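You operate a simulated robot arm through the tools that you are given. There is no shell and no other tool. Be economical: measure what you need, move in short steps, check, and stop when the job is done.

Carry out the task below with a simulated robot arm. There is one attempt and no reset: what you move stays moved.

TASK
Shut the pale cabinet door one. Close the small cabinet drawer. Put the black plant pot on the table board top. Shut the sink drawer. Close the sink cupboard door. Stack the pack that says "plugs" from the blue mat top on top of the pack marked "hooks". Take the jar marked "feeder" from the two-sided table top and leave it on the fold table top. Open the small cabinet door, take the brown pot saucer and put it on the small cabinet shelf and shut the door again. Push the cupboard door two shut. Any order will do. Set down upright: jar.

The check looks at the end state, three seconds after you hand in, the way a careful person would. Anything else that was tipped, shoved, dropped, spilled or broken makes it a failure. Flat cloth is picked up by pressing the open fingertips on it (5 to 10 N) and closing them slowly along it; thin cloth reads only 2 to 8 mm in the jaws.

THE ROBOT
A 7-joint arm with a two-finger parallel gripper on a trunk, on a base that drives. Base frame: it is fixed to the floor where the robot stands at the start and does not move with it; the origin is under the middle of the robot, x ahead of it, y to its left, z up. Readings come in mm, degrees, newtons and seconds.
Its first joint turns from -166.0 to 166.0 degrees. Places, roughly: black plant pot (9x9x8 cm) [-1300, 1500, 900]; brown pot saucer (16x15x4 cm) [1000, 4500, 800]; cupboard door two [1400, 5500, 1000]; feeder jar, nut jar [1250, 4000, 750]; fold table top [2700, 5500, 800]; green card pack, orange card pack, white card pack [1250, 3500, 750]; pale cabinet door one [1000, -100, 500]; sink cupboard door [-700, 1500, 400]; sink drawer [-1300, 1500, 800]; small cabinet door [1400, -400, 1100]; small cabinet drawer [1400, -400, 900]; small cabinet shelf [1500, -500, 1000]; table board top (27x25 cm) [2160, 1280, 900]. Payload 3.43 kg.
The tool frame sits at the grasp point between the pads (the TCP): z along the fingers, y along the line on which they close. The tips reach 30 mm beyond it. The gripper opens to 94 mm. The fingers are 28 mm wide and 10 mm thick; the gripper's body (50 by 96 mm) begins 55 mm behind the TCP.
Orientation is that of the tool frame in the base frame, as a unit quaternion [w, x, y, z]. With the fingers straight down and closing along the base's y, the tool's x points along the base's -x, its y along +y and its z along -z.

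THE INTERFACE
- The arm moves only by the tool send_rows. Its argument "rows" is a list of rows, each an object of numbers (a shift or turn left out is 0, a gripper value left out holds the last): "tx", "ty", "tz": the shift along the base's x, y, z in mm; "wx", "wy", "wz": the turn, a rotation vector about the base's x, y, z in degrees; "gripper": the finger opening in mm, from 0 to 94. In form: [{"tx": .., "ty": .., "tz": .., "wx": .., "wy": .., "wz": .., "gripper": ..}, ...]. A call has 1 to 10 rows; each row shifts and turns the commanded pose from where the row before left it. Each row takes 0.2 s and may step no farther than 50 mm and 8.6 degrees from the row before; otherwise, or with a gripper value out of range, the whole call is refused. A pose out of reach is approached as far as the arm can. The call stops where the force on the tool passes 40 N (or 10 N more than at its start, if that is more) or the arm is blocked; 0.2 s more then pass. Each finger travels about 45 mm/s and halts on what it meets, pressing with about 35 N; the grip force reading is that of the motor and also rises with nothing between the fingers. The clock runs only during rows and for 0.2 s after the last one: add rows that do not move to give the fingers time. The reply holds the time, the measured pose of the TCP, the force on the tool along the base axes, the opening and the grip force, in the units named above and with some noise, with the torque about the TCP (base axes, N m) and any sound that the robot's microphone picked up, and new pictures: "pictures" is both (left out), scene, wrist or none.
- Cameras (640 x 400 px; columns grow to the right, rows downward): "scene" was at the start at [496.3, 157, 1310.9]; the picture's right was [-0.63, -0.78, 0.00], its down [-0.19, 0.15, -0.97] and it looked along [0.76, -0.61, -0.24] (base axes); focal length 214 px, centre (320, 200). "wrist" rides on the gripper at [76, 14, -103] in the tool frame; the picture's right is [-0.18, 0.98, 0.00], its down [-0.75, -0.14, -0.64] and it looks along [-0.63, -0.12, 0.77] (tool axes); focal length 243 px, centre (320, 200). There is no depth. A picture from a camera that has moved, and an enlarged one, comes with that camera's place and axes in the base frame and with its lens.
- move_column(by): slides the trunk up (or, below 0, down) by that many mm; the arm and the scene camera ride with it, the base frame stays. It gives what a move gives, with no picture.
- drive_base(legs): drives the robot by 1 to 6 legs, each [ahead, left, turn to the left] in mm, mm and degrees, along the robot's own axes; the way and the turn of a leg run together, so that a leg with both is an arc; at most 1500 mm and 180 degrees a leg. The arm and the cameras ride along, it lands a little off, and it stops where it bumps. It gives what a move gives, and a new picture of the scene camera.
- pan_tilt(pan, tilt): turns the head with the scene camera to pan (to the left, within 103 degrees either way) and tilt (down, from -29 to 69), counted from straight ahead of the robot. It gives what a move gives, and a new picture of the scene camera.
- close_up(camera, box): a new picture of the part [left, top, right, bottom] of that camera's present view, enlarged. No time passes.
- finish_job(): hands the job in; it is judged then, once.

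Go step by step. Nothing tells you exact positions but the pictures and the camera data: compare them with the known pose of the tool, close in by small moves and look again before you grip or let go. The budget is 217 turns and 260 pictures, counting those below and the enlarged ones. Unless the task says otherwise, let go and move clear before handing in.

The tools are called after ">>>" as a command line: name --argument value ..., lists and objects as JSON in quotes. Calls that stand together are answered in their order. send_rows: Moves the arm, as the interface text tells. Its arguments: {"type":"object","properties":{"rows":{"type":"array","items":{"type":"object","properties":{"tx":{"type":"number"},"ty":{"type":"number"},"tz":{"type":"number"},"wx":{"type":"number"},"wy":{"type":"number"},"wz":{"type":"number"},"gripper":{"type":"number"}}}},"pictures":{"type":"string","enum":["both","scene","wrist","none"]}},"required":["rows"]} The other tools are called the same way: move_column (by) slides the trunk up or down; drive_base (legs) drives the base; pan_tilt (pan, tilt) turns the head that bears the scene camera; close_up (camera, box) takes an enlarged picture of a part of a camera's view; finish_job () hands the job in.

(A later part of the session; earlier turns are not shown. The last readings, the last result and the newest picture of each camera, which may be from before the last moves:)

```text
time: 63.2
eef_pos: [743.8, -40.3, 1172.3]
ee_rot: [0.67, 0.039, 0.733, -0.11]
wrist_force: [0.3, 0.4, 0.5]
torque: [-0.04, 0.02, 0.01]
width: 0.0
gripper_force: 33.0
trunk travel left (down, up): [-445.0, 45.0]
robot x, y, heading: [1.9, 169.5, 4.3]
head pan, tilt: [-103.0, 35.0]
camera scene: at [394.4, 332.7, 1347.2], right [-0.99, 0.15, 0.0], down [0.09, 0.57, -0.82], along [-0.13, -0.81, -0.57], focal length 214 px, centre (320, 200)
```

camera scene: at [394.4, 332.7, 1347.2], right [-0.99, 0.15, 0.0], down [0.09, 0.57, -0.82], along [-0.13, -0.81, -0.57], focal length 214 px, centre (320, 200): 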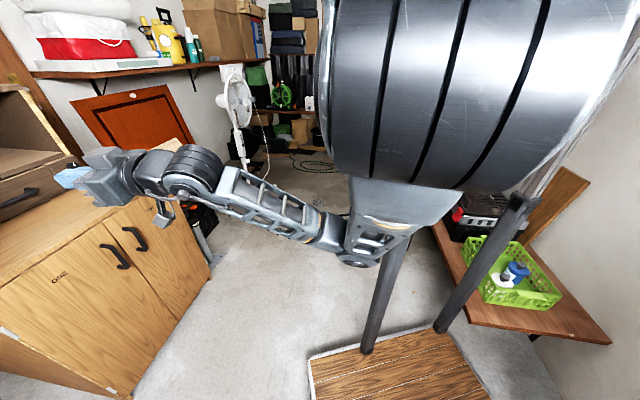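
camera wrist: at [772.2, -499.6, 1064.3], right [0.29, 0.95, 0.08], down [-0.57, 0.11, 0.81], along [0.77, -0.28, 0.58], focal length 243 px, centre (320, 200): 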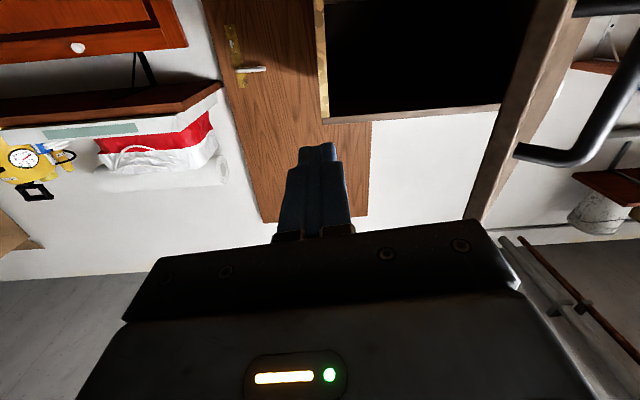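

The sink front faces +y with the open door near its right corner, and a mop bucket stands by it. I'll fold the tool back down, move to a clear spot and look at the sink from there.

>>> send_rows --rows '[{"wx": 1.4, "wy": 8.2, "ty": 12}, {"wx": 1.4, "wy": 8.2, "ty": 12}, {"wx": 1.4, "wy": 8.2, "ty": 12}, {"wx": 1.4, "wy": 8.2, "tx": -15, "ty": 12}, {"wx": 1.4, "wy": 8.2, "tx": -15, "ty": 12}, {"wx": 1.4, "wy": 8.2, "tx": -15, "ty": 20}, {"wx": 1.4, "wy": 8.2, "tx": -15, "ty": 20}, {"wx": 1.4, "wy": 8.2, "tx": -15, "ty": 20}, {"wx": 1.4, "wy": 8.2, "tx": -15, "ty": 20}, {"wx": 1.4, "wy": 8.2, "tx": -15, "ty": 20}]' --pictures "none"

>>> drive_base --legs '[[350, 0, 0], [0, 500, 50], [330, 0, 40]]'

>>> pan_tilt --pan 45 --tilt 25

```text
time: 65.4
eef_pos: [637.8, 119.0, 1173.5]
ee_rot: [0.016, 0.033, 0.999, -0.025]
wrist_force: [-0.8, 0.2, 0.9]
torque: [-0.01, 0.01, -0.01]
width: 0.0
gripper_force: 33.8
trunk travel left (down, up): [-445.0, 45.0]
robot x, y, heading: [1.0, 171.2, 3.8]
head pan, tilt: [-103.0, 35.0]
```

```text
time: 72.1
eef_pos: [247.5, 1569.4, 1174.2]
ee_rot: [0.029, -0.688, 0.725, -0.005]
wrist_force: [-0.5, -0.5, 0.2]
torque: [0.03, -0.02, 0.02]
width: 0.2
gripper_force: 33.0
trunk travel left (down, up): [-445.0, 45.0]
robot x, y, heading: [201.5, 927.8, 95.1]
head pan, tilt: [-103.0, 35.0]
camera scene: at [38.5, 1322.0, 1347.3], right [-0.14, -0.99, 0.0], down [-0.57, 0.08, -0.82], along [0.81, -0.11, -0.57], focal length 214 px, centre (320, 200)
```

scene: 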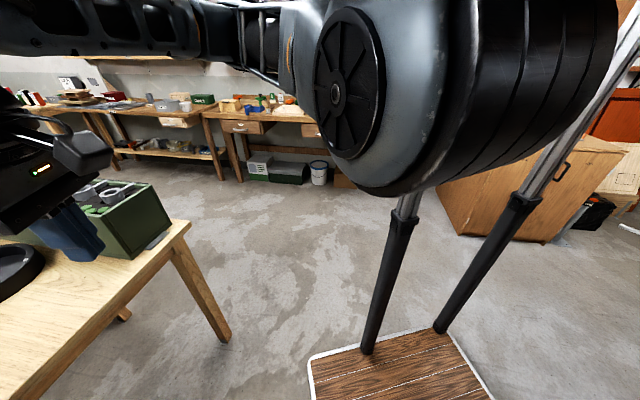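

```text
time: 74.5
eef_pos: [246.1, 1570.0, 1173.8]
ee_rot: [0.029, -0.688, 0.725, -0.006]
wrist_force: [0.3, -0.2, 1.1]
torque: [-0.01, 0.0, -0.03]
width: 0.1
gripper_force: 33.0
trunk travel left (down, up): [-445.0, 45.0]
robot x, y, heading: [198.2, 933.1, 95.1]
head pan, tilt: [45.0, 25.0]
camera scene: at [-119.2, 1393.7, 1363.0], right [0.64, 0.77, 0.0], down [0.32, -0.27, -0.91], along [-0.69, 0.58, -0.42], focal length 214 px, centre (320, 200)
```

scene: 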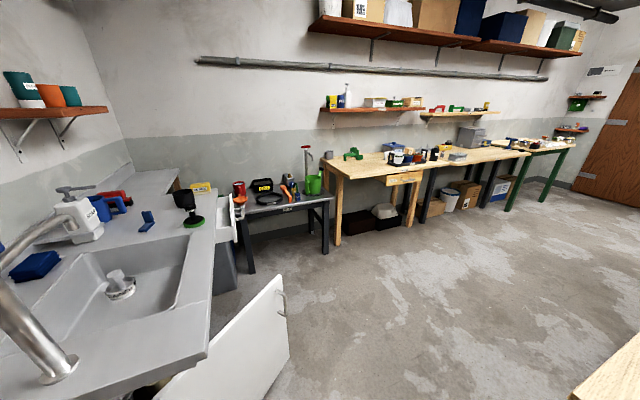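

>>> pan_tilt --pan 60 --tilt 62

>>> pan_tilt --pan -10 --tilt 45

```text
time: 75.5
eef_pos: [246.5, 1570.5, 1174.2]
ee_rot: [0.03, -0.688, 0.725, -0.006]
wrist_force: [0.9, -0.3, -0.5]
torque: [0.0, -0.02, 0.01]
width: 0.1
gripper_force: 33.7
trunk travel left (down, up): [-445.0, 45.0]
robot x, y, heading: [202.3, 933.8, 94.9]
head pan, tilt: [60.0, 62.0]
camera scene: at [-107.0, 1361.7, 1310.7], right [0.42, 0.91, 0.0], down [0.8, -0.37, -0.47], along [-0.43, 0.2, -0.88], focal length 214 px, centre (320, 200)
```

scene: 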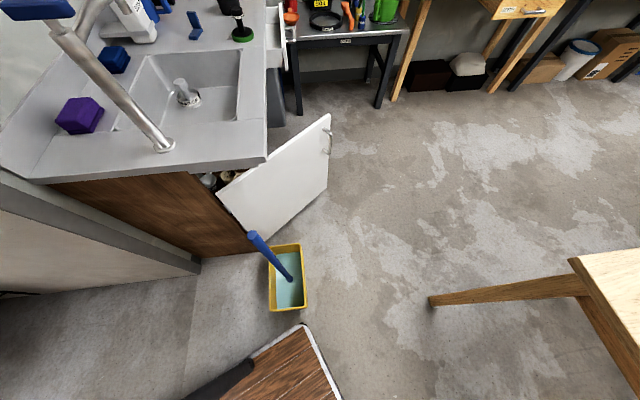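

```text
time: 76.9
eef_pos: [247.6, 1570.6, 1173.8]
ee_rot: [0.029, -0.689, 0.725, -0.006]
wrist_force: [-0.3, 0.1, -0.6]
torque: [0.01, 0.0, -0.05]
width: 0.0
gripper_force: 32.6
trunk travel left (down, up): [-445.0, 45.0]
robot x, y, heading: [201.9, 929.6, 94.6]
head pan, tilt: [-10.0, 45.0]
camera scene: at [-41.6, 1415.4, 1332.4], right [1.0, -0.09, 0.0], down [-0.06, -0.7, -0.71], along [0.06, 0.7, -0.71], focal length 214 px, centre (320, 200)
```

scene: 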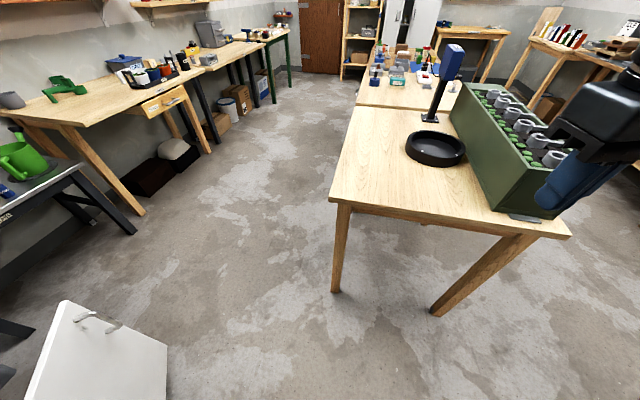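

The gap between mop bucket and table is about 665 mm versus a 550 mm base. I'll thread it at heading 146°, checking before the pinch.

>>> drive_base --legs '[[0, -195, 0], [200, 0, 0], [0, 0, 51.4], [0, -161, 0]]'

>>> pan_tilt --pan 10 --tilt 55

```text
time: 83.0
eef_pos: [2.2, 1718.6, 1174.4]
ee_rot: [-0.029, 0.932, -0.36, -0.007]
wrist_force: [1.2, -1.0, 0.1]
torque: [0.0, 0.0, -0.01]
width: 0.0
gripper_force: 33.1
trunk travel left (down, up): [-445.0, 45.0]
robot x, y, heading: [468.4, 1280.3, 145.6]
head pan, tilt: [-10.0, 45.0]
camera scene: at [-58.9, 1397.1, 1332.4], right [0.7, 0.71, 0.0], down [0.51, -0.49, -0.71], along [-0.51, 0.49, -0.71], focal length 214 px, centre (320, 200)
```

scene: 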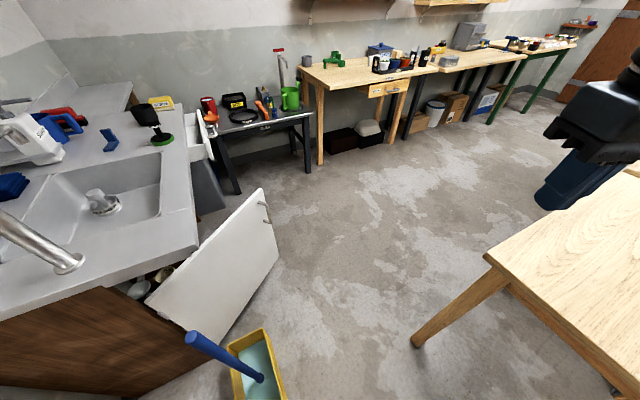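

```text
time: 83.8
eef_pos: [3.1, 1719.5, 1173.1]
ee_rot: [-0.029, 0.932, -0.361, -0.008]
wrist_force: [0.1, -1.0, 0.5]
torque: [-0.01, -0.01, 0.0]
width: 0.2
gripper_force: 33.4
trunk travel left (down, up): [-445.0, 45.0]
robot x, y, heading: [465.9, 1278.4, 145.5]
head pan, tilt: [10.0, 55.0]
camera scene: at [-66.4, 1370.1, 1319.0], right [0.41, 0.91, 0.0], down [0.75, -0.34, -0.57], along [-0.52, 0.24, -0.82], focal length 214 px, centre (320, 200)
```

scene: 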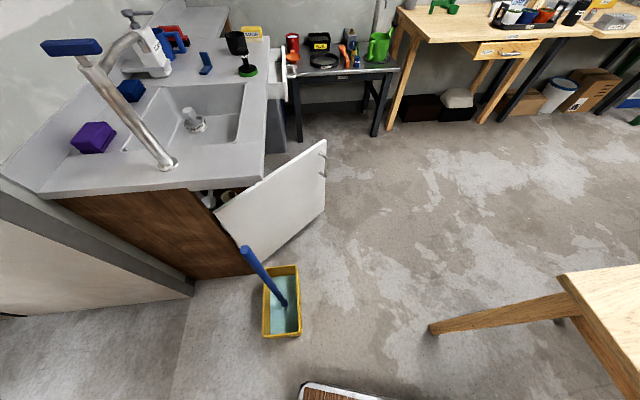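

Clearances measure ~45–60 mm each side. Proceed straight.

>>> drive_base --legs '[[0, -8, 0], [500, 0, 0], [650, 0, 0]]'

>>> pan_tilt --pan 70 --tilt 35

```text
time: 88.2
eef_pos: [-492.1, 2079.4, 1172.8]
ee_rot: [-0.03, 0.928, -0.372, -0.007]
wrist_force: [0.0, -0.9, -0.3]
torque: [0.02, -0.02, 0.01]
width: 0.0
gripper_force: 32.6
trunk travel left (down, up): [-445.0, 45.0]
robot x, y, heading: [-38.5, 1627.8, 143.8]
head pan, tilt: [10.0, 55.0]
stopped in leg 3: the robot was blocked; the commanded pose is now the measured one
camera scene: at [-570.6, 1733.8, 1318.9], right [0.44, 0.9, 0.0], down [0.74, -0.36, -0.57], along [-0.52, 0.25, -0.82], focal length 214 px, centre (320, 200)
```

scene: 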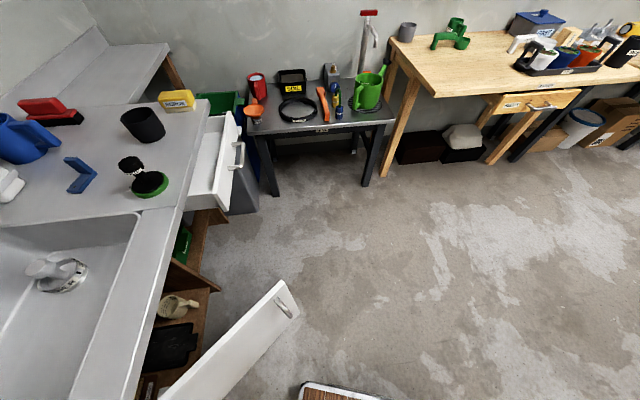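

```text
time: 89.5
eef_pos: [-491.2, 2081.0, 1173.3]
ee_rot: [-0.03, 0.928, -0.372, -0.007]
wrist_force: [-0.5, 0.0, 0.0]
torque: [-0.05, 0.03, 0.01]
width: 0.0
gripper_force: 33.2
trunk travel left (down, up): [-445.0, 45.0]
robot x, y, heading: [-40.0, 1630.0, 144.0]
head pan, tilt: [70.0, 35.0]
camera scene: at [-578.9, 1653.1, 1347.2], right [-0.56, 0.83, 0.0], down [0.48, 0.32, -0.82], along [-0.68, -0.46, -0.57], focal length 214 px, centre (320, 200)
```

scene: 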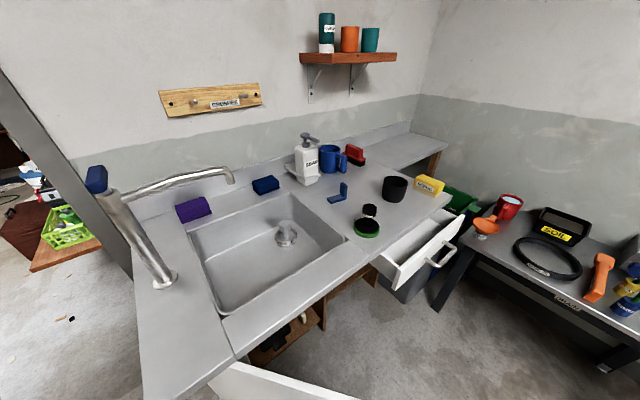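

The base was blocked; I check the right side for contact.

>>> pan_tilt --pan -90 --tilt 50

>>> pan_tilt --pan 100 --tilt 62

```text
time: 92.0
eef_pos: [-490.9, 2080.4, 1173.3]
ee_rot: [-0.029, 0.927, -0.373, -0.008]
wrist_force: [0.3, -0.5, -1.1]
torque: [0.0, -0.01, -0.03]
width: 0.1
gripper_force: 33.1
trunk travel left (down, up): [-445.0, 45.0]
robot x, y, heading: [-40.7, 1627.4, 143.9]
head pan, tilt: [-90.0, 50.0]
camera scene: at [-460.5, 1764.4, 1325.5], right [0.81, -0.59, 0.0], down [-0.45, -0.62, -0.64], along [0.38, 0.52, -0.77], focal length 214 px, centre (320, 200)
```

scene: 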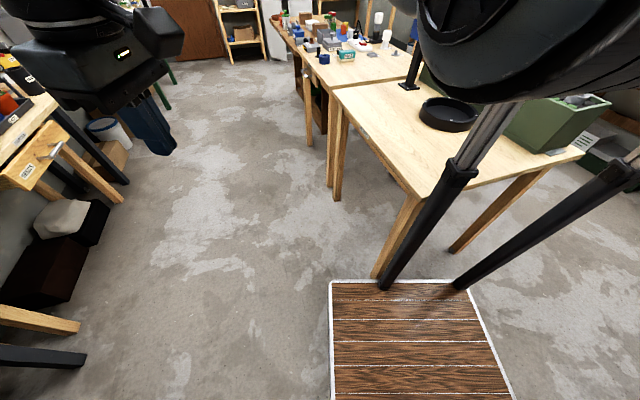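

```text
time: 94.8
eef_pos: [-491.0, 2079.1, 1173.9]
ee_rot: [-0.029, 0.927, -0.373, -0.007]
wrist_force: [0.1, 0.4, -0.7]
torque: [-0.01, 0.03, -0.01]
width: 0.1
gripper_force: 33.0
trunk travel left (down, up): [-445.0, 45.0]
robot x, y, heading: [-42.4, 1629.4, 144.0]
head pan, tilt: [100.0, 62.0]
camera scene: at [-534.1, 1644.4, 1310.6], right [-0.9, 0.44, 0.0], down [0.39, 0.79, -0.47], along [-0.21, -0.42, -0.88], focal length 214 px, centre (320, 200)
```

scene: 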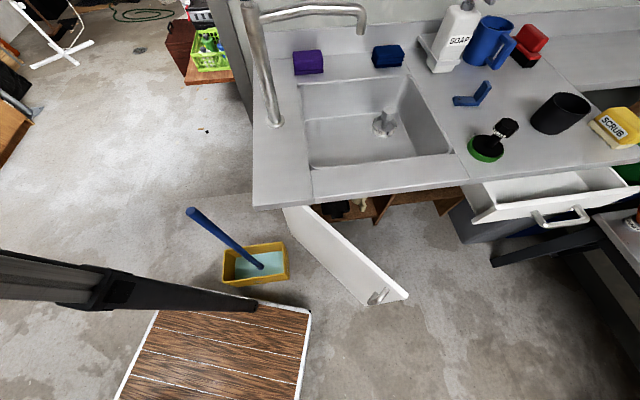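

The right base edge touches the table leg; I shift left 28 mm and continue in careful legs.

>>> drive_base --legs '[[-15, 0, 0], [0, 28, 0], [0, 0, 1.5], [200, 0, 0]]'

```text
time: 97.5
eef_pos: [-667.8, 2151.1, 1173.7]
ee_rot: [-0.029, 0.932, -0.362, -0.008]
wrist_force: [-0.5, 0.6, 0.3]
torque: [0.0, 0.03, 0.03]
width: 0.0
gripper_force: 33.4
trunk travel left (down, up): [-445.0, 45.0]
robot x, y, heading: [-207.2, 1708.9, 145.1]
head pan, tilt: [100.0, 62.0]
camera scene: at [-701.1, 1714.3, 1310.7], right [-0.91, 0.42, 0.0], down [0.37, 0.8, -0.47], along [-0.2, -0.43, -0.88], focal length 214 px, centre (320, 200)
```

scene: 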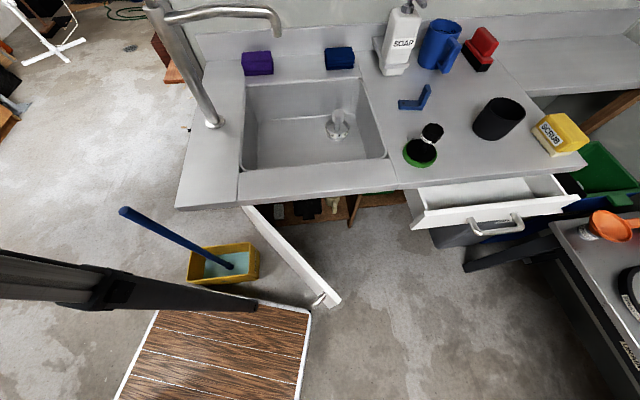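

>>> drive_base --legs '[[260, 0, 0], [150, -150, 0]]'

```text
time: 100.7
eef_pos: [-919.8, 2509.8, 1172.6]
ee_rot: [-0.03, 0.931, -0.363, -0.008]
wrist_force: [-0.3, -0.2, 1.1]
torque: [0.04, 0.03, 0.0]
width: 0.0
gripper_force: 32.6
trunk travel left (down, up): [-445.0, 45.0]
robot x, y, heading: [-460.9, 2065.6, 145.2]
head pan, tilt: [100.0, 62.0]
camera scene: at [-953.7, 2073.5, 1310.7], right [-0.91, 0.42, 0.0], down [0.37, 0.8, -0.47], along [-0.2, -0.43, -0.88], focal length 214 px, centre (320, 200)
```

scene: 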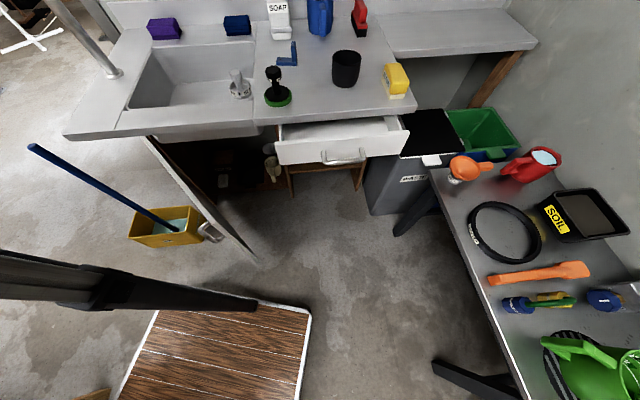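

Past the gap. Now I raise the arm, then reposition facing the sink (heading 251°).

>>> send_rows --rows '[{"tz": 45}, {"tz": 45}, {"tz": 45}]' --pictures "none"

>>> drive_base --legs '[[227, -299, 0], [0, 0, 105.8]]'

>>> pan_tilt --pan 0 --tilt 40

```text
time: 101.5
eef_pos: [-922.5, 2508.7, 1309.0]
ee_rot: [-0.029, 0.931, -0.363, -0.008]
wrist_force: [0.2, 0.7, -0.1]
torque: [0.0, 0.0, 0.02]
width: 0.1
gripper_force: 32.8
trunk travel left (down, up): [-445.0, 45.0]
robot x, y, heading: [-456.9, 2068.0, 145.3]
head pan, tilt: [100.0, 62.0]
```

```text
time: 108.3
eef_pos: [-776.9, 1872.5, 1308.8]
ee_rot: [-0.012, 0.85, 0.525, -0.028]
wrist_force: [-0.3, -0.6, -0.4]
torque: [-0.05, -0.02, 0.02]
width: 0.0
gripper_force: 33.4
trunk travel left (down, up): [-445.0, 45.0]
robot x, y, heading: [-480.1, 2441.5, -108.6]
head pan, tilt: [100.0, 62.0]
camera scene: at [-347.6, 1961.3, 1310.6], right [-0.15, -0.99, 0.0], down [-0.87, 0.13, -0.47], along [0.46, -0.07, -0.88], focal length 214 px, centre (320, 200)
```

scene: 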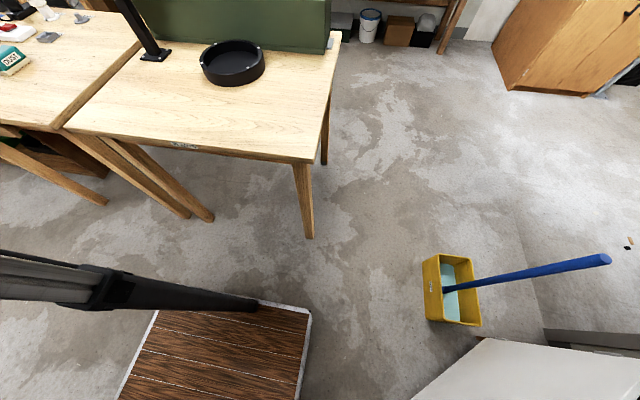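

```text
time: 110.0
eef_pos: [-777.0, 1871.3, 1309.7]
ee_rot: [-0.011, 0.85, 0.526, -0.028]
wrist_force: [-0.3, -0.2, 0.4]
torque: [0.03, 0.01, -0.03]
width: 0.0
gripper_force: 33.2
trunk travel left (down, up): [-445.0, 45.0]
robot x, y, heading: [-480.0, 2442.0, -108.9]
head pan, tilt: [0.0, 40.0]
camera scene: at [-438.4, 1890.5, 1339.7], right [-0.95, 0.32, 0.0], down [0.21, 0.61, -0.77], along [-0.24, -0.73, -0.64], focal length 214 px, centre (320, 200)
```

scene: 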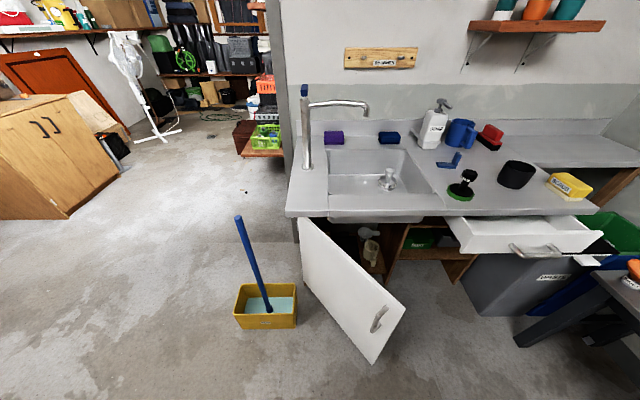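

Clear view of the sink. I turn the tool horizontal pointing at the sink, with closed fingers, and align on the outer side of the door.

>>> send_rows --rows '[{"wz": 7.4}, {"wx": -7.75, "wy": 2.69, "tx": -7, "ty": -20}, {"wx": -7.75, "wy": 2.69, "tx": -7, "ty": -20}, {"wx": -7.75, "wy": 2.69, "tx": -7, "ty": -20}, {"wx": -7.75, "wy": 2.69, "tx": -7, "ty": -20}, {"wx": -7.75, "wy": 2.69, "tx": -7, "ty": -20}, {"wx": -7.75, "wy": 2.69, "tx": -7, "ty": -20}, {"wx": -7.75, "wy": 2.69, "tx": -7, "ty": -20}, {"wx": -7.75, "wy": 2.69, "tx": -7, "ty": -20}, {"wx": -7.75, "wy": 2.69, "tx": -7, "ty": -20}]' --pictures "none"

>>> send_rows --rows '[{"wx": -7.75, "wy": 2.69, "tx": -7, "ty": -20}, {"wx": -7.75, "wy": 2.69, "tx": 40, "ty": -14}, {"tx": 42, "ty": -14}, {"tx": 42, "ty": -14}, {"tx": 42, "ty": -14}, {"tx": 42, "ty": -14}]' --pictures "none"

>>> move_column --by -420

>>> pan_tilt --pan 0 --tilt 30

```text
time: 112.2
eef_pos: [-839.1, 1692.2, 1308.1]
ee_rot: [0.341, 0.65, 0.446, -0.512]
wrist_force: [-0.3, 0.6, 0.4]
torque: [0.06, 0.0, 0.01]
width: 0.0
gripper_force: 32.9
trunk travel left (down, up): [-445.0, 45.0]
robot x, y, heading: [-485.1, 2439.4, -108.9]
head pan, tilt: [0.0, 40.0]
```

```text
time: 113.6
eef_pos: [-792.6, 1673.9, 1355.2]
ee_rot: [0.419, 0.578, 0.432, -0.551]
wrist_force: [-0.9, -0.3, -0.6]
torque: [0.0, -0.01, -0.02]
width: 0.0
gripper_force: 33.0
out of reach, approached as far as the arm can: row 1, 2, 3, 4, 5, 6
trunk travel left (down, up): [-445.0, 45.0]
robot x, y, heading: [-479.2, 2437.5, -108.9]
head pan, tilt: [0.0, 40.0]
```

```text
refused: -420 is not a number from -400 to 400
```

```text
time: 114.3
eef_pos: [-793.5, 1674.5, 1354.4]
ee_rot: [0.419, 0.579, 0.432, -0.551]
wrist_force: [0.5, 0.9, -0.1]
torque: [0.03, -0.01, 0.0]
width: 0.0
gripper_force: 33.4
trunk travel left (down, up): [-445.0, 45.0]
robot x, y, heading: [-482.4, 2440.9, -108.6]
head pan, tilt: [0.0, 30.0]
camera scene: at [-440.2, 1885.3, 1355.0], right [-0.95, 0.32, 0.0], down [0.16, 0.47, -0.87], along [-0.28, -0.82, -0.5], focal length 214 px, centre (320, 200)
```

scene: 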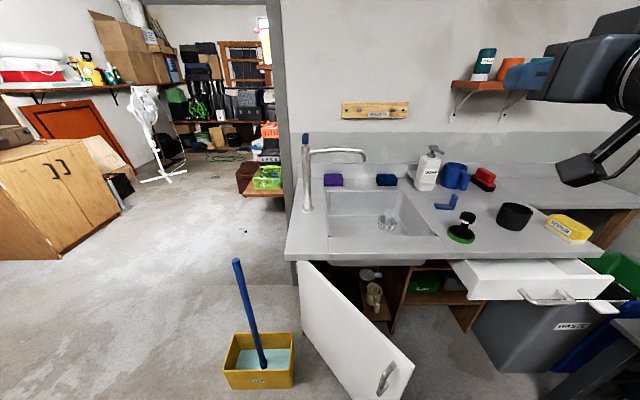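

>>> send_rows --rows '[{"tz": -45}, {"tz": -45}, {"tz": -45}, {"tz": -45}, {}]' --pictures "scene"

```text
time: 115.5
eef_pos: [-809.8, 1687.3, 1253.6]
ee_rot: [0.418, 0.579, 0.434, -0.549]
wrist_force: [0.0, 0.6, -0.4]
torque: [-0.01, -0.05, 0.0]
width: 0.1
gripper_force: 33.4
out of reach, approached as far as the arm can: row 1, 2, 3, 4
trunk travel left (down, up): [-445.0, 45.0]
robot x, y, heading: [-481.9, 2440.0, -108.7]
head pan, tilt: [0.0, 30.0]
camera scene: at [-439.9, 1885.1, 1355.0], right [-0.95, 0.32, 0.0], down [0.16, 0.47, -0.87], along [-0.28, -0.82, -0.5], focal length 214 px, centre (320, 200)
```

scene: 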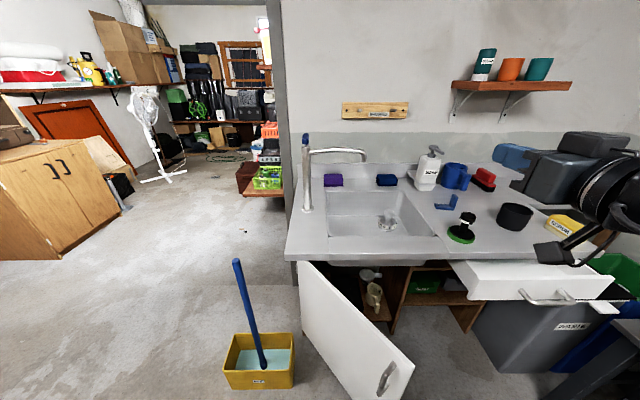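

>>> send_rows --rows '[{"tx": -42, "ty": 21}, {"tx": -42, "ty": 21}, {"tx": -42, "ty": 21}, {"tx": -44, "ty": 22}, {}, {}]' --pictures "none"

>>> drive_base --legs '[[-30, 190, 0]]'

>>> move_column --by -400

>>> pan_tilt --pan 0 --tilt 35

```text
time: 117.0
eef_pos: [-981.4, 1773.6, 1253.9]
ee_rot: [0.419, 0.579, 0.43, -0.552]
wrist_force: [-0.4, -0.2, -0.4]
torque: [0.01, 0.0, 0.01]
width: 0.0
gripper_force: 33.0
trunk travel left (down, up): [-445.0, 45.0]
robot x, y, heading: [-483.2, 2442.1, -108.8]
head pan, tilt: [0.0, 30.0]
```

```text
time: 118.5
eef_pos: [-791.0, 1739.7, 1254.4]
ee_rot: [0.418, 0.579, 0.429, -0.554]
wrist_force: [-0.2, 0.0, 0.4]
torque: [-0.01, -0.01, 0.03]
width: 0.0
gripper_force: 32.9
trunk travel left (down, up): [-445.0, 45.0]
robot x, y, heading: [-293.4, 2406.0, -108.9]
head pan, tilt: [0.0, 30.0]
camera scene: at [-250.6, 1852.6, 1355.0], right [-0.95, 0.32, 0.0], down [0.16, 0.47, -0.87], along [-0.28, -0.82, -0.5], focal length 214 px, centre (320, 200)
```

scene: 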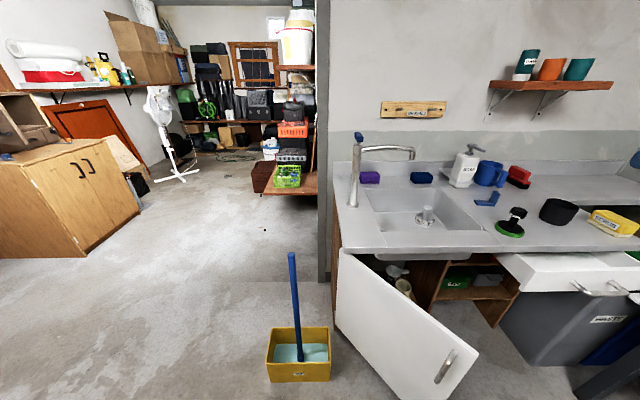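

```text
time: 122.3
eef_pos: [-791.9, 1740.6, 853.2]
ee_rot: [0.418, 0.579, 0.43, -0.552]
wrist_force: [0.2, 0.3, -0.5]
torque: [0.02, 0.01, 0.02]
width: 0.0
gripper_force: 32.7
trunk travel left (down, up): [-45.0, 445.0]
robot x, y, heading: [-289.5, 2405.1, -108.8]
head pan, tilt: [0.0, 30.0]
```

```text
time: 123.0
eef_pos: [-791.5, 1740.5, 854.1]
ee_rot: [0.419, 0.578, 0.43, -0.552]
wrist_force: [0.3, -0.5, -0.7]
torque: [-0.01, -0.01, 0.02]
width: 0.0
gripper_force: 33.3
trunk travel left (down, up): [-45.0, 445.0]
robot x, y, heading: [-291.1, 2406.8, -109.0]
head pan, tilt: [0.0, 35.0]
camera scene: at [-249.7, 1854.8, 947.3], right [-0.95, 0.32, 0.0], down [0.18, 0.54, -0.82], along [-0.26, -0.78, -0.57], focal length 214 px, centre (320, 200)
```

scene: 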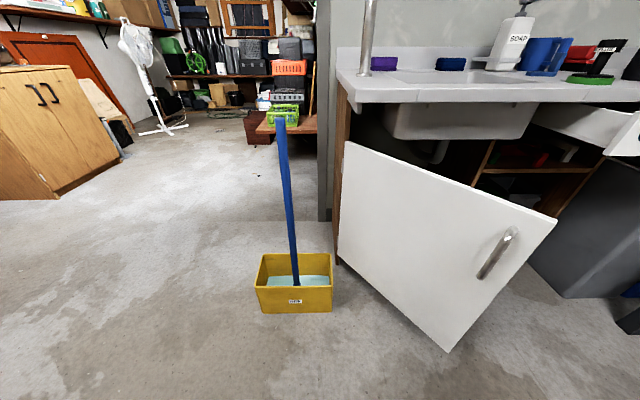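

>>> send_rows --rows '[{"tx": 40, "ty": -13}, {"tx": 40, "ty": -13}, {"tx": 40, "ty": -13}, {"tx": 40, "ty": -13}]' --pictures "none"

```text
time: 124.0
eef_pos: [-632.9, 1691.8, 852.5]
ee_rot: [0.419, 0.579, 0.43, -0.552]
wrist_force: [-0.1, -1.3, -0.2]
torque: [0.03, 0.0, 0.01]
width: 0.0
gripper_force: 33.3
trunk travel left (down, up): [-45.0, 445.0]
robot x, y, heading: [-294.5, 2408.4, -108.8]
head pan, tilt: [0.0, 35.0]
```

>>> send_rows --rows '[{"tx": 15, "ty": -5, "tz": -45}, {"tz": -45}, {"tz": -45}, {"tz": -45}, {"tz": -45}, {"tz": -25}]'

```text
time: 125.4
eef_pos: [-659.2, 1699.4, 622.9]
ee_rot: [0.421, 0.579, 0.43, -0.551]
wrist_force: [0.5, 0.4, -0.5]
torque: [0.02, 0.02, -0.04]
width: 0.0
gripper_force: 33.4
out of reach, approached as far as the arm can: row 2, 3, 4, 5, 6
trunk travel left (down, up): [-45.0, 445.0]
robot x, y, heading: [-291.1, 2410.2, -108.7]
head pan, tilt: [0.0, 35.0]
camera scene: at [-249.6, 1854.8, 947.2], right [-0.95, 0.32, 0.0], down [0.18, 0.54, -0.82], along [-0.26, -0.78, -0.57], focal length 214 px, centre (320, 200)
camera wrist: at [-613.7, 1796.0, 552.2], right [0.94, -0.28, 0.2], down [0.02, 0.63, 0.78], along [-0.34, -0.73, 0.6], focal length 243 px, centre (320, 200)
```

scene: 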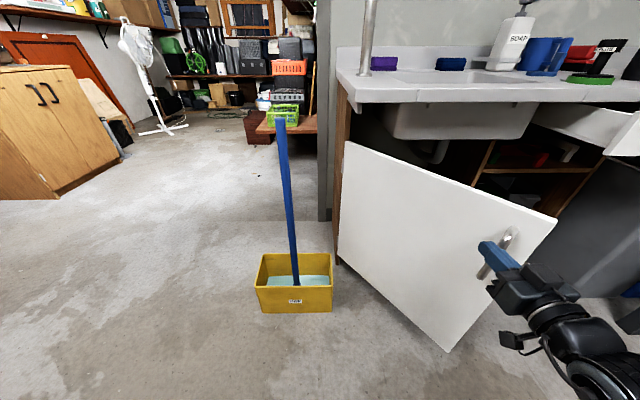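
wrist: 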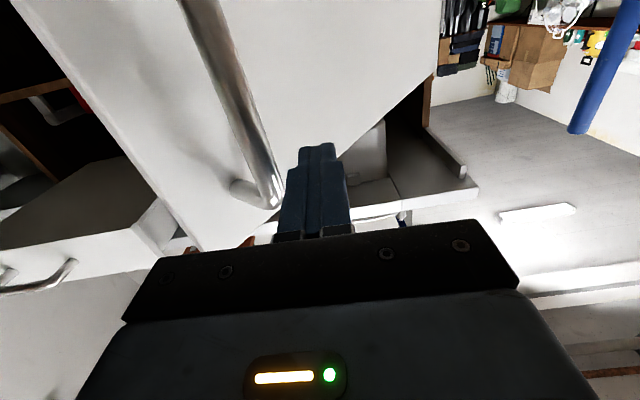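

Fingers are on the outer face just above the door handle. I push the door shut along its arc using the base.

>>> drive_base --legs '[[55, -16, 0], [61, -70, 0], [80, -57, 0], [94, -33, 0]]'

```text
time: 128.6
eef_pos: [-914.9, 1477.6, 624.5]
ee_rot: [0.422, 0.578, 0.432, -0.549]
wrist_force: [0.3, -0.2, -0.7]
torque: [-0.01, -0.03, 0.04]
width: 0.1
gripper_force: 33.4
trunk travel left (down, up): [-45.0, 445.0]
robot x, y, heading: [-548.7, 2189.1, -108.8]
head pan, tilt: [0.0, 35.0]
camera scene: at [-505.9, 1636.0, 947.2], right [-0.95, 0.32, 0.0], down [0.18, 0.54, -0.82], along [-0.26, -0.78, -0.57], focal length 214 px, centre (320, 200)
```

scene: 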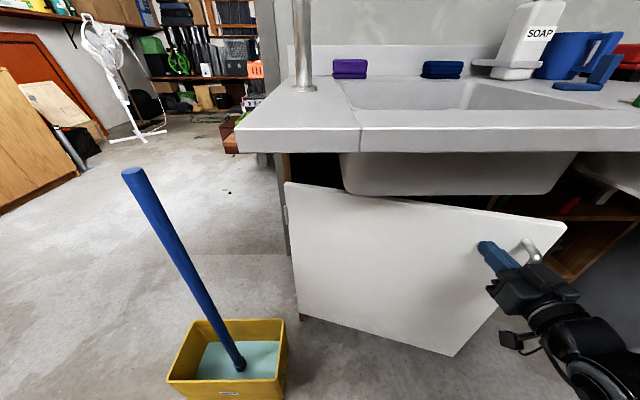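

>>> drive_base --legs '[[70, -22, 0], [60, -8, 0], [50, 0, 0]]'

```text
time: 130.3
eef_pos: [-982.5, 1365.5, 624.9]
ee_rot: [0.421, 0.578, 0.433, -0.548]
wrist_force: [4.4, 8.5, 0.0]
torque: [-0.1, 0.05, -0.04]
width: 0.1
gripper_force: 32.8
trunk travel left (down, up): [-45.0, 445.0]
robot x, y, heading: [-620.1, 2075.8, -108.3]
head pan, tilt: [0.0, 35.0]
stopped in leg 2: the force on the tool passed its limit at 114 N (the readings are from after the stop); the commanded pose is now the measured one
camera scene: at [-574.6, 1522.8, 947.3], right [-0.95, 0.32, 0.0], down [0.18, 0.54, -0.82], along [-0.26, -0.78, -0.57], focal length 214 px, centre (320, 200)
```

scene: 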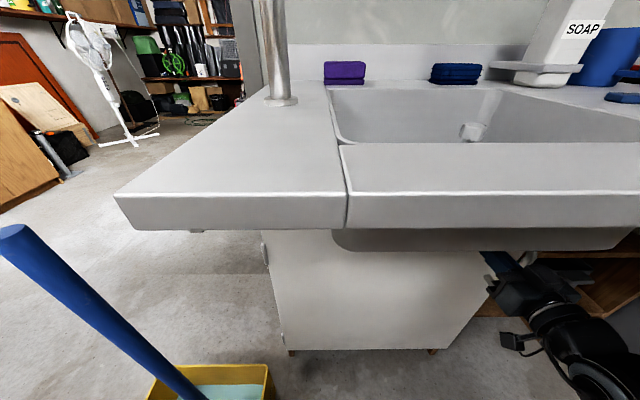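

>>> drive_base --legs '[[-330, 0, 0]]'

>>> pan_tilt --pan -12 --tilt 25

```text
time: 132.5
eef_pos: [-874.0, 1677.2, 623.5]
ee_rot: [0.424, 0.577, 0.435, -0.546]
wrist_force: [0.2, 0.8, -0.3]
torque: [0.0, 0.01, -0.03]
width: 0.0
gripper_force: 33.7
trunk travel left (down, up): [-45.0, 445.0]
robot x, y, heading: [-515.4, 2383.1, -108.0]
head pan, tilt: [0.0, 35.0]
camera scene: at [-467.7, 1835.1, 947.2], right [-0.95, 0.31, 0.0], down [0.18, 0.54, -0.82], along [-0.26, -0.78, -0.57], focal length 214 px, centre (320, 200)
```

scene: 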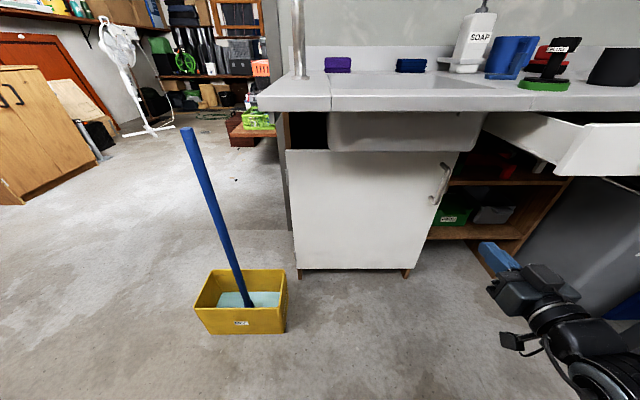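

```text
time: 133.2
eef_pos: [-873.9, 1676.8, 622.8]
ee_rot: [0.423, 0.577, 0.434, -0.548]
wrist_force: [0.7, 0.1, -0.3]
torque: [0.0, -0.03, -0.02]
width: 0.1
gripper_force: 32.7
trunk travel left (down, up): [-45.0, 445.0]
robot x, y, heading: [-513.4, 2388.9, -108.5]
head pan, tilt: [-12.0, 25.0]
camera scene: at [-486.5, 1839.1, 962.9], right [-0.86, 0.5, 0.0], down [0.21, 0.37, -0.91], along [-0.46, -0.78, -0.42], focal length 214 px, centre (320, 200)
```

scene: 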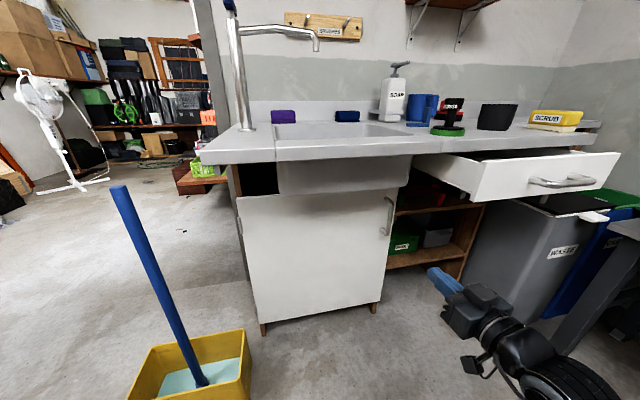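

Door is shut. Next the drawer: raise to its handle height and line up.

>>> move_column --by 165

>>> drive_base --legs '[[-60, 0, -0.6], [0, -314, 0]]'

```text
time: 135.1
eef_pos: [-873.7, 1675.5, 789.8]
ee_rot: [0.423, 0.577, 0.434, -0.547]
wrist_force: [0.6, -0.3, 0.3]
torque: [0.03, -0.03, -0.02]
width: 0.3
gripper_force: 33.2
trunk travel left (down, up): [-210.0, 280.0]
robot x, y, heading: [-513.1, 2383.5, -108.2]
head pan, tilt: [-12.0, 25.0]
```

```text
time: 137.8
eef_pos: [-1153.5, 1833.7, 788.2]
ee_rot: [0.422, 0.578, 0.433, -0.548]
wrist_force: [-0.3, 1.0, -0.3]
torque: [0.03, 0.04, -0.01]
width: 0.1
gripper_force: 33.2
trunk travel left (down, up): [-210.0, 280.0]
robot x, y, heading: [-784.8, 2543.1, -108.5]
head pan, tilt: [-12.0, 25.0]
camera scene: at [-764.8, 1994.3, 1128.0], right [-0.86, 0.51, 0.0], down [0.22, 0.36, -0.91], along [-0.46, -0.78, -0.42], focal length 214 px, centre (320, 200)
```

scene: 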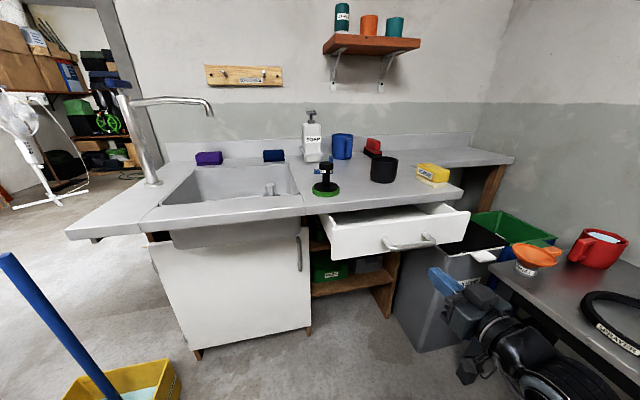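

>>> drive_base --legs '[[90, 0, 0], [200, 0, 0], [40, 0, 0], [60, 0, 0]]'

```text
time: 139.6
eef_pos: [-1211.1, 1668.1, 788.9]
ee_rot: [0.42, 0.579, 0.436, -0.546]
wrist_force: [17.6, 37.2, 2.8]
torque: [-0.39, 0.2, -0.07]
width: 0.2
gripper_force: 33.5
trunk travel left (down, up): [-210.0, 280.0]
robot x, y, heading: [-846.9, 2372.1, -108.6]
head pan, tilt: [-12.0, 25.0]
stopped in leg 2: the force on the tool passed its limit at 976 N (the readings are from after the stop); the commanded pose is now the measured one
camera scene: at [-823.5, 1823.9, 1128.5], right [-0.86, 0.51, 0.0], down [0.22, 0.36, -0.91], along [-0.46, -0.78, -0.42], focal length 214 px, centre (320, 200)
```

scene: 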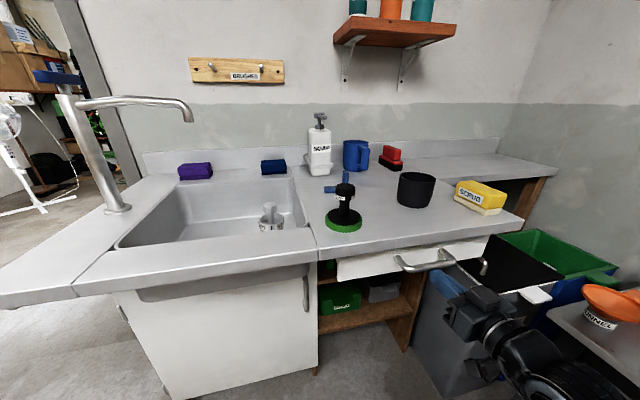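

>>> drive_base --legs '[[-60, 0, 0]]'

>>> close_up --camera "scene" --box '[300, 160, 540, 310]'

```text
time: 140.6
eef_pos: [-1192.0, 1724.4, 788.1]
ee_rot: [0.42, 0.58, 0.436, -0.544]
wrist_force: [0.2, 0.8, -0.4]
torque: [0.02, -0.02, -0.01]
width: 0.2
gripper_force: 33.4
trunk travel left (down, up): [-210.0, 280.0]
robot x, y, heading: [-825.7, 2425.0, -108.7]
head pan, tilt: [-12.0, 25.0]
camera scene: at [-805.0, 1879.0, 1128.0], right [-0.86, 0.51, 0.0], down [0.22, 0.36, -0.91], along [-0.46, -0.78, -0.42], focal length 214 px, centre (320, 200)
```

scene: 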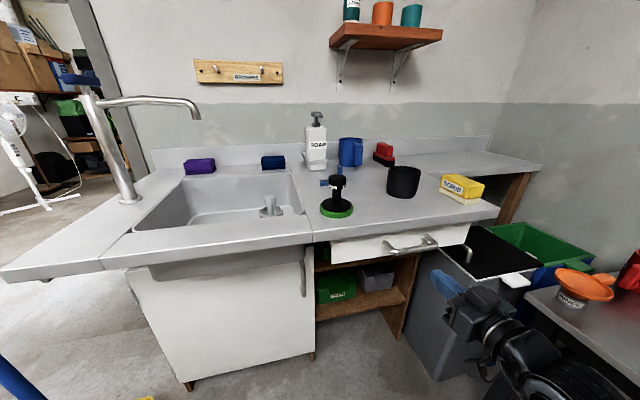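

```text
2.67 times, centred on (420, 235) of scene
camera zoom: at [-805.0, 1879.0, 1128.0], right [-0.86, 0.51, 0.0], down [0.22, 0.36, -0.91], along [-0.46, -0.78, -0.42], focal length 572 px, centre (53, 107)
```

zoom: 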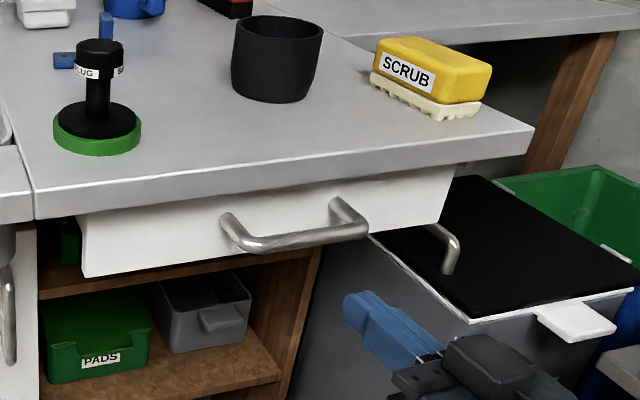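

The drawer stopped hard nearly flush with the counter edge; I verify with a gentle second push.

>>> drive_base --legs '[[45, 0, 0]]'

>>> send_rows --rows '[{"tx": -2.5, "ty": -7}, {"tx": -2.5, "ty": -7}, {"tx": -2.5, "ty": -7}, {"tx": -2.5, "ty": -7}, {"tx": -2.5, "ty": -7}, {"tx": -2.5, "ty": -7}]'

```text
time: 141.5
eef_pos: [-1207.3, 1681.4, 787.4]
ee_rot: [0.42, 0.58, 0.436, -0.546]
wrist_force: [-0.2, 0.2, -0.4]
torque: [0.02, 0.0, 0.0]
width: 0.0
gripper_force: 32.8
trunk travel left (down, up): [-210.0, 280.0]
robot x, y, heading: [-840.0, 2385.3, -109.0]
head pan, tilt: [-12.0, 25.0]
camera scene: at [-819.8, 1836.3, 1128.0], right [-0.86, 0.51, 0.0], down [0.22, 0.36, -0.91], along [-0.46, -0.78, -0.42], focal length 214 px, centre (320, 200)
```

scene: 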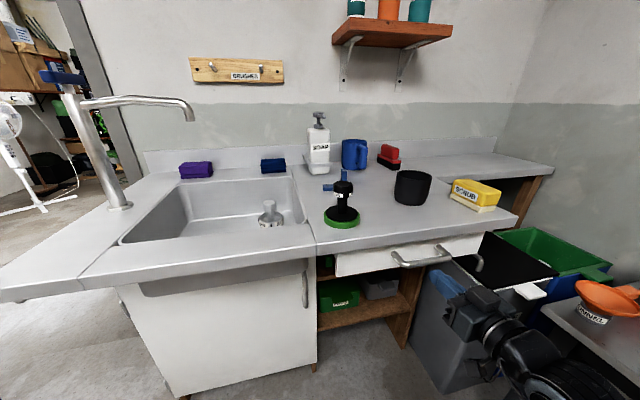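

```text
time: 142.1
eef_pos: [-1212.2, 1669.9, 787.5]
ee_rot: [0.419, 0.58, 0.437, -0.545]
wrist_force: [8.4, 16.7, 1.1]
torque: [-0.17, 0.11, -0.11]
width: 0.0
gripper_force: 32.6
trunk travel left (down, up): [-210.0, 280.0]
robot x, y, heading: [-840.7, 2381.1, -108.6]
head pan, tilt: [-12.0, 25.0]
stopped in row 3: the force on the tool passed its limit at 64 N (the readings are from after the stop); the commanded pose is now the measured one
camera scene: at [-819.5, 1837.1, 1128.2], right [-0.86, 0.51, 0.0], down [0.22, 0.36, -0.91], along [-0.46, -0.78, -0.42], focal length 214 px, centre (320, 200)
camera wrist: at [-1168.1, 1769.0, 717.7], right [0.94, -0.27, 0.19], down [0.02, 0.62, 0.79], along [-0.33, -0.74, 0.59], focal length 243 px, centre (320, 200)
```

scene: 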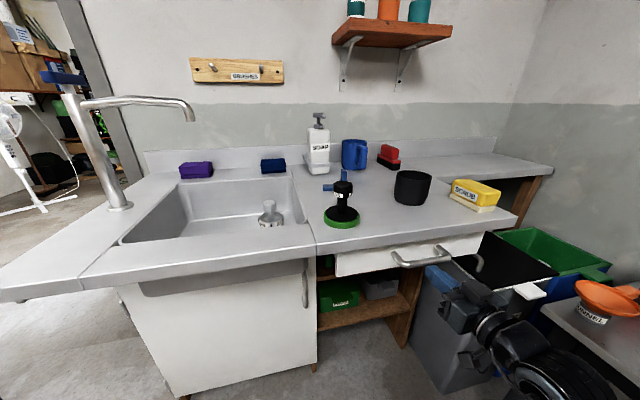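
wrist: 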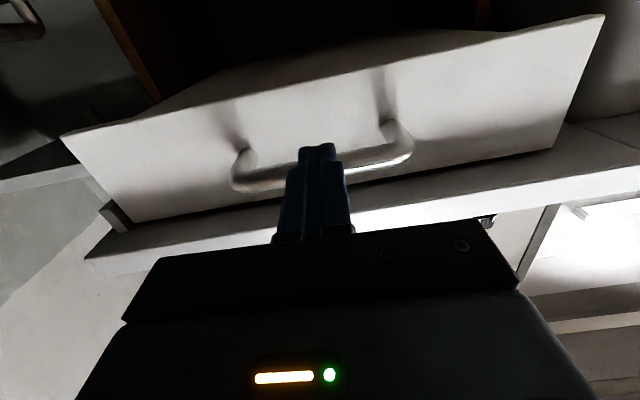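

The drawer is hard against its stop – closed. Now back off, raise, and turn the tool down for the black pot.

>>> drive_base --legs '[[-200, 40, 0]]'

>>> move_column --by 280

>>> send_rows --rows '[{"wx": 7.75, "wy": -2.69, "gripper": 44}, {"wx": 7.75, "wy": -2.69}, {"wx": 7.75, "wy": -2.69}, {"wx": 7.75, "wy": -2.69}, {"wx": 7.75, "wy": -2.69}, {"wx": 7.75, "wy": -2.69}, {"wx": 7.75, "wy": -2.69}, {"wx": 7.75, "wy": -2.69}, {"wx": 7.75, "wy": -2.69}, {"wx": 7.75, "wy": -2.69}]' --pictures "none"

>>> pan_tilt --pan -15 --tilt 35

```text
time: 143.7
eef_pos: [-1108.8, 1837.8, 786.8]
ee_rot: [0.42, 0.58, 0.438, -0.543]
wrist_force: [-0.1, 0.2, -1.1]
torque: [0.01, 0.03, -0.01]
width: 0.2
gripper_force: 32.6
trunk travel left (down, up): [-210.0, 280.0]
robot x, y, heading: [-737.5, 2553.7, -108.4]
head pan, tilt: [-12.0, 25.0]
camera scene: at [-717.8, 2007.2, 1128.0], right [-0.86, 0.51, 0.0], down [0.21, 0.36, -0.91], along [-0.46, -0.78, -0.42], focal length 214 px, centre (320, 200)
```

scene: 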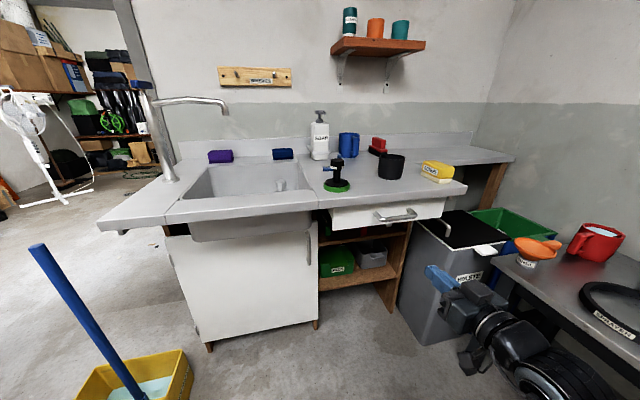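

```text
time: 146.5
eef_pos: [-1109.3, 1837.8, 1066.8]
ee_rot: [0.42, 0.58, 0.438, -0.543]
wrist_force: [0.3, 0.3, -0.2]
torque: [-0.01, -0.01, 0.01]
width: 0.0
gripper_force: 32.5
trunk travel left (down, up): [-490.0, 0.0]
robot x, y, heading: [-745.0, 2557.4, -108.6]
head pan, tilt: [-12.0, 25.0]
```

```text
time: 148.7
eef_pos: [-1112.0, 1838.8, 1068.1]
ee_rot: [0.052, 0.815, 0.577, -0.012]
wrist_force: [0.0, 0.5, -0.1]
torque: [0.02, 0.01, 0.0]
width: 44.2
gripper_force: 0.0
trunk travel left (down, up): [-490.0, 0.0]
robot x, y, heading: [-742.9, 2557.1, -108.7]
head pan, tilt: [-12.0, 25.0]
```

```text
time: 149.5
eef_pos: [-1111.0, 1837.9, 1068.2]
ee_rot: [0.052, 0.815, 0.577, -0.013]
wrist_force: [0.2, -0.4, -0.1]
torque: [-0.01, -0.02, 0.03]
width: 43.9
gripper_force: 0.1
trunk travel left (down, up): [-490.0, 0.0]
robot x, y, heading: [-740.9, 2553.8, -108.6]
head pan, tilt: [-15.0, 35.0]
camera scene: at [-719.6, 2013.1, 1392.3], right [-0.83, 0.55, 0.0], down [0.32, 0.48, -0.82], along [-0.45, -0.68, -0.57], focal length 214 px, centre (320, 200)
```

scene: 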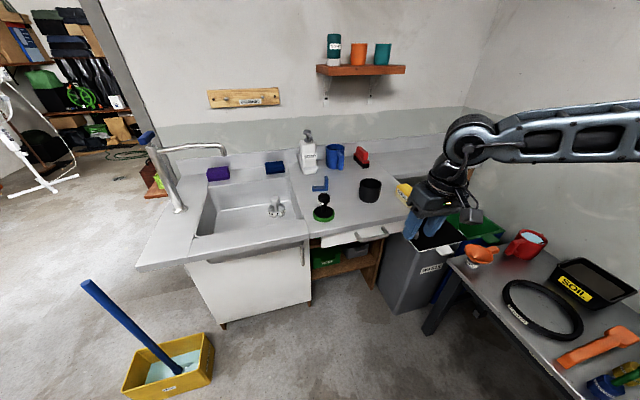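

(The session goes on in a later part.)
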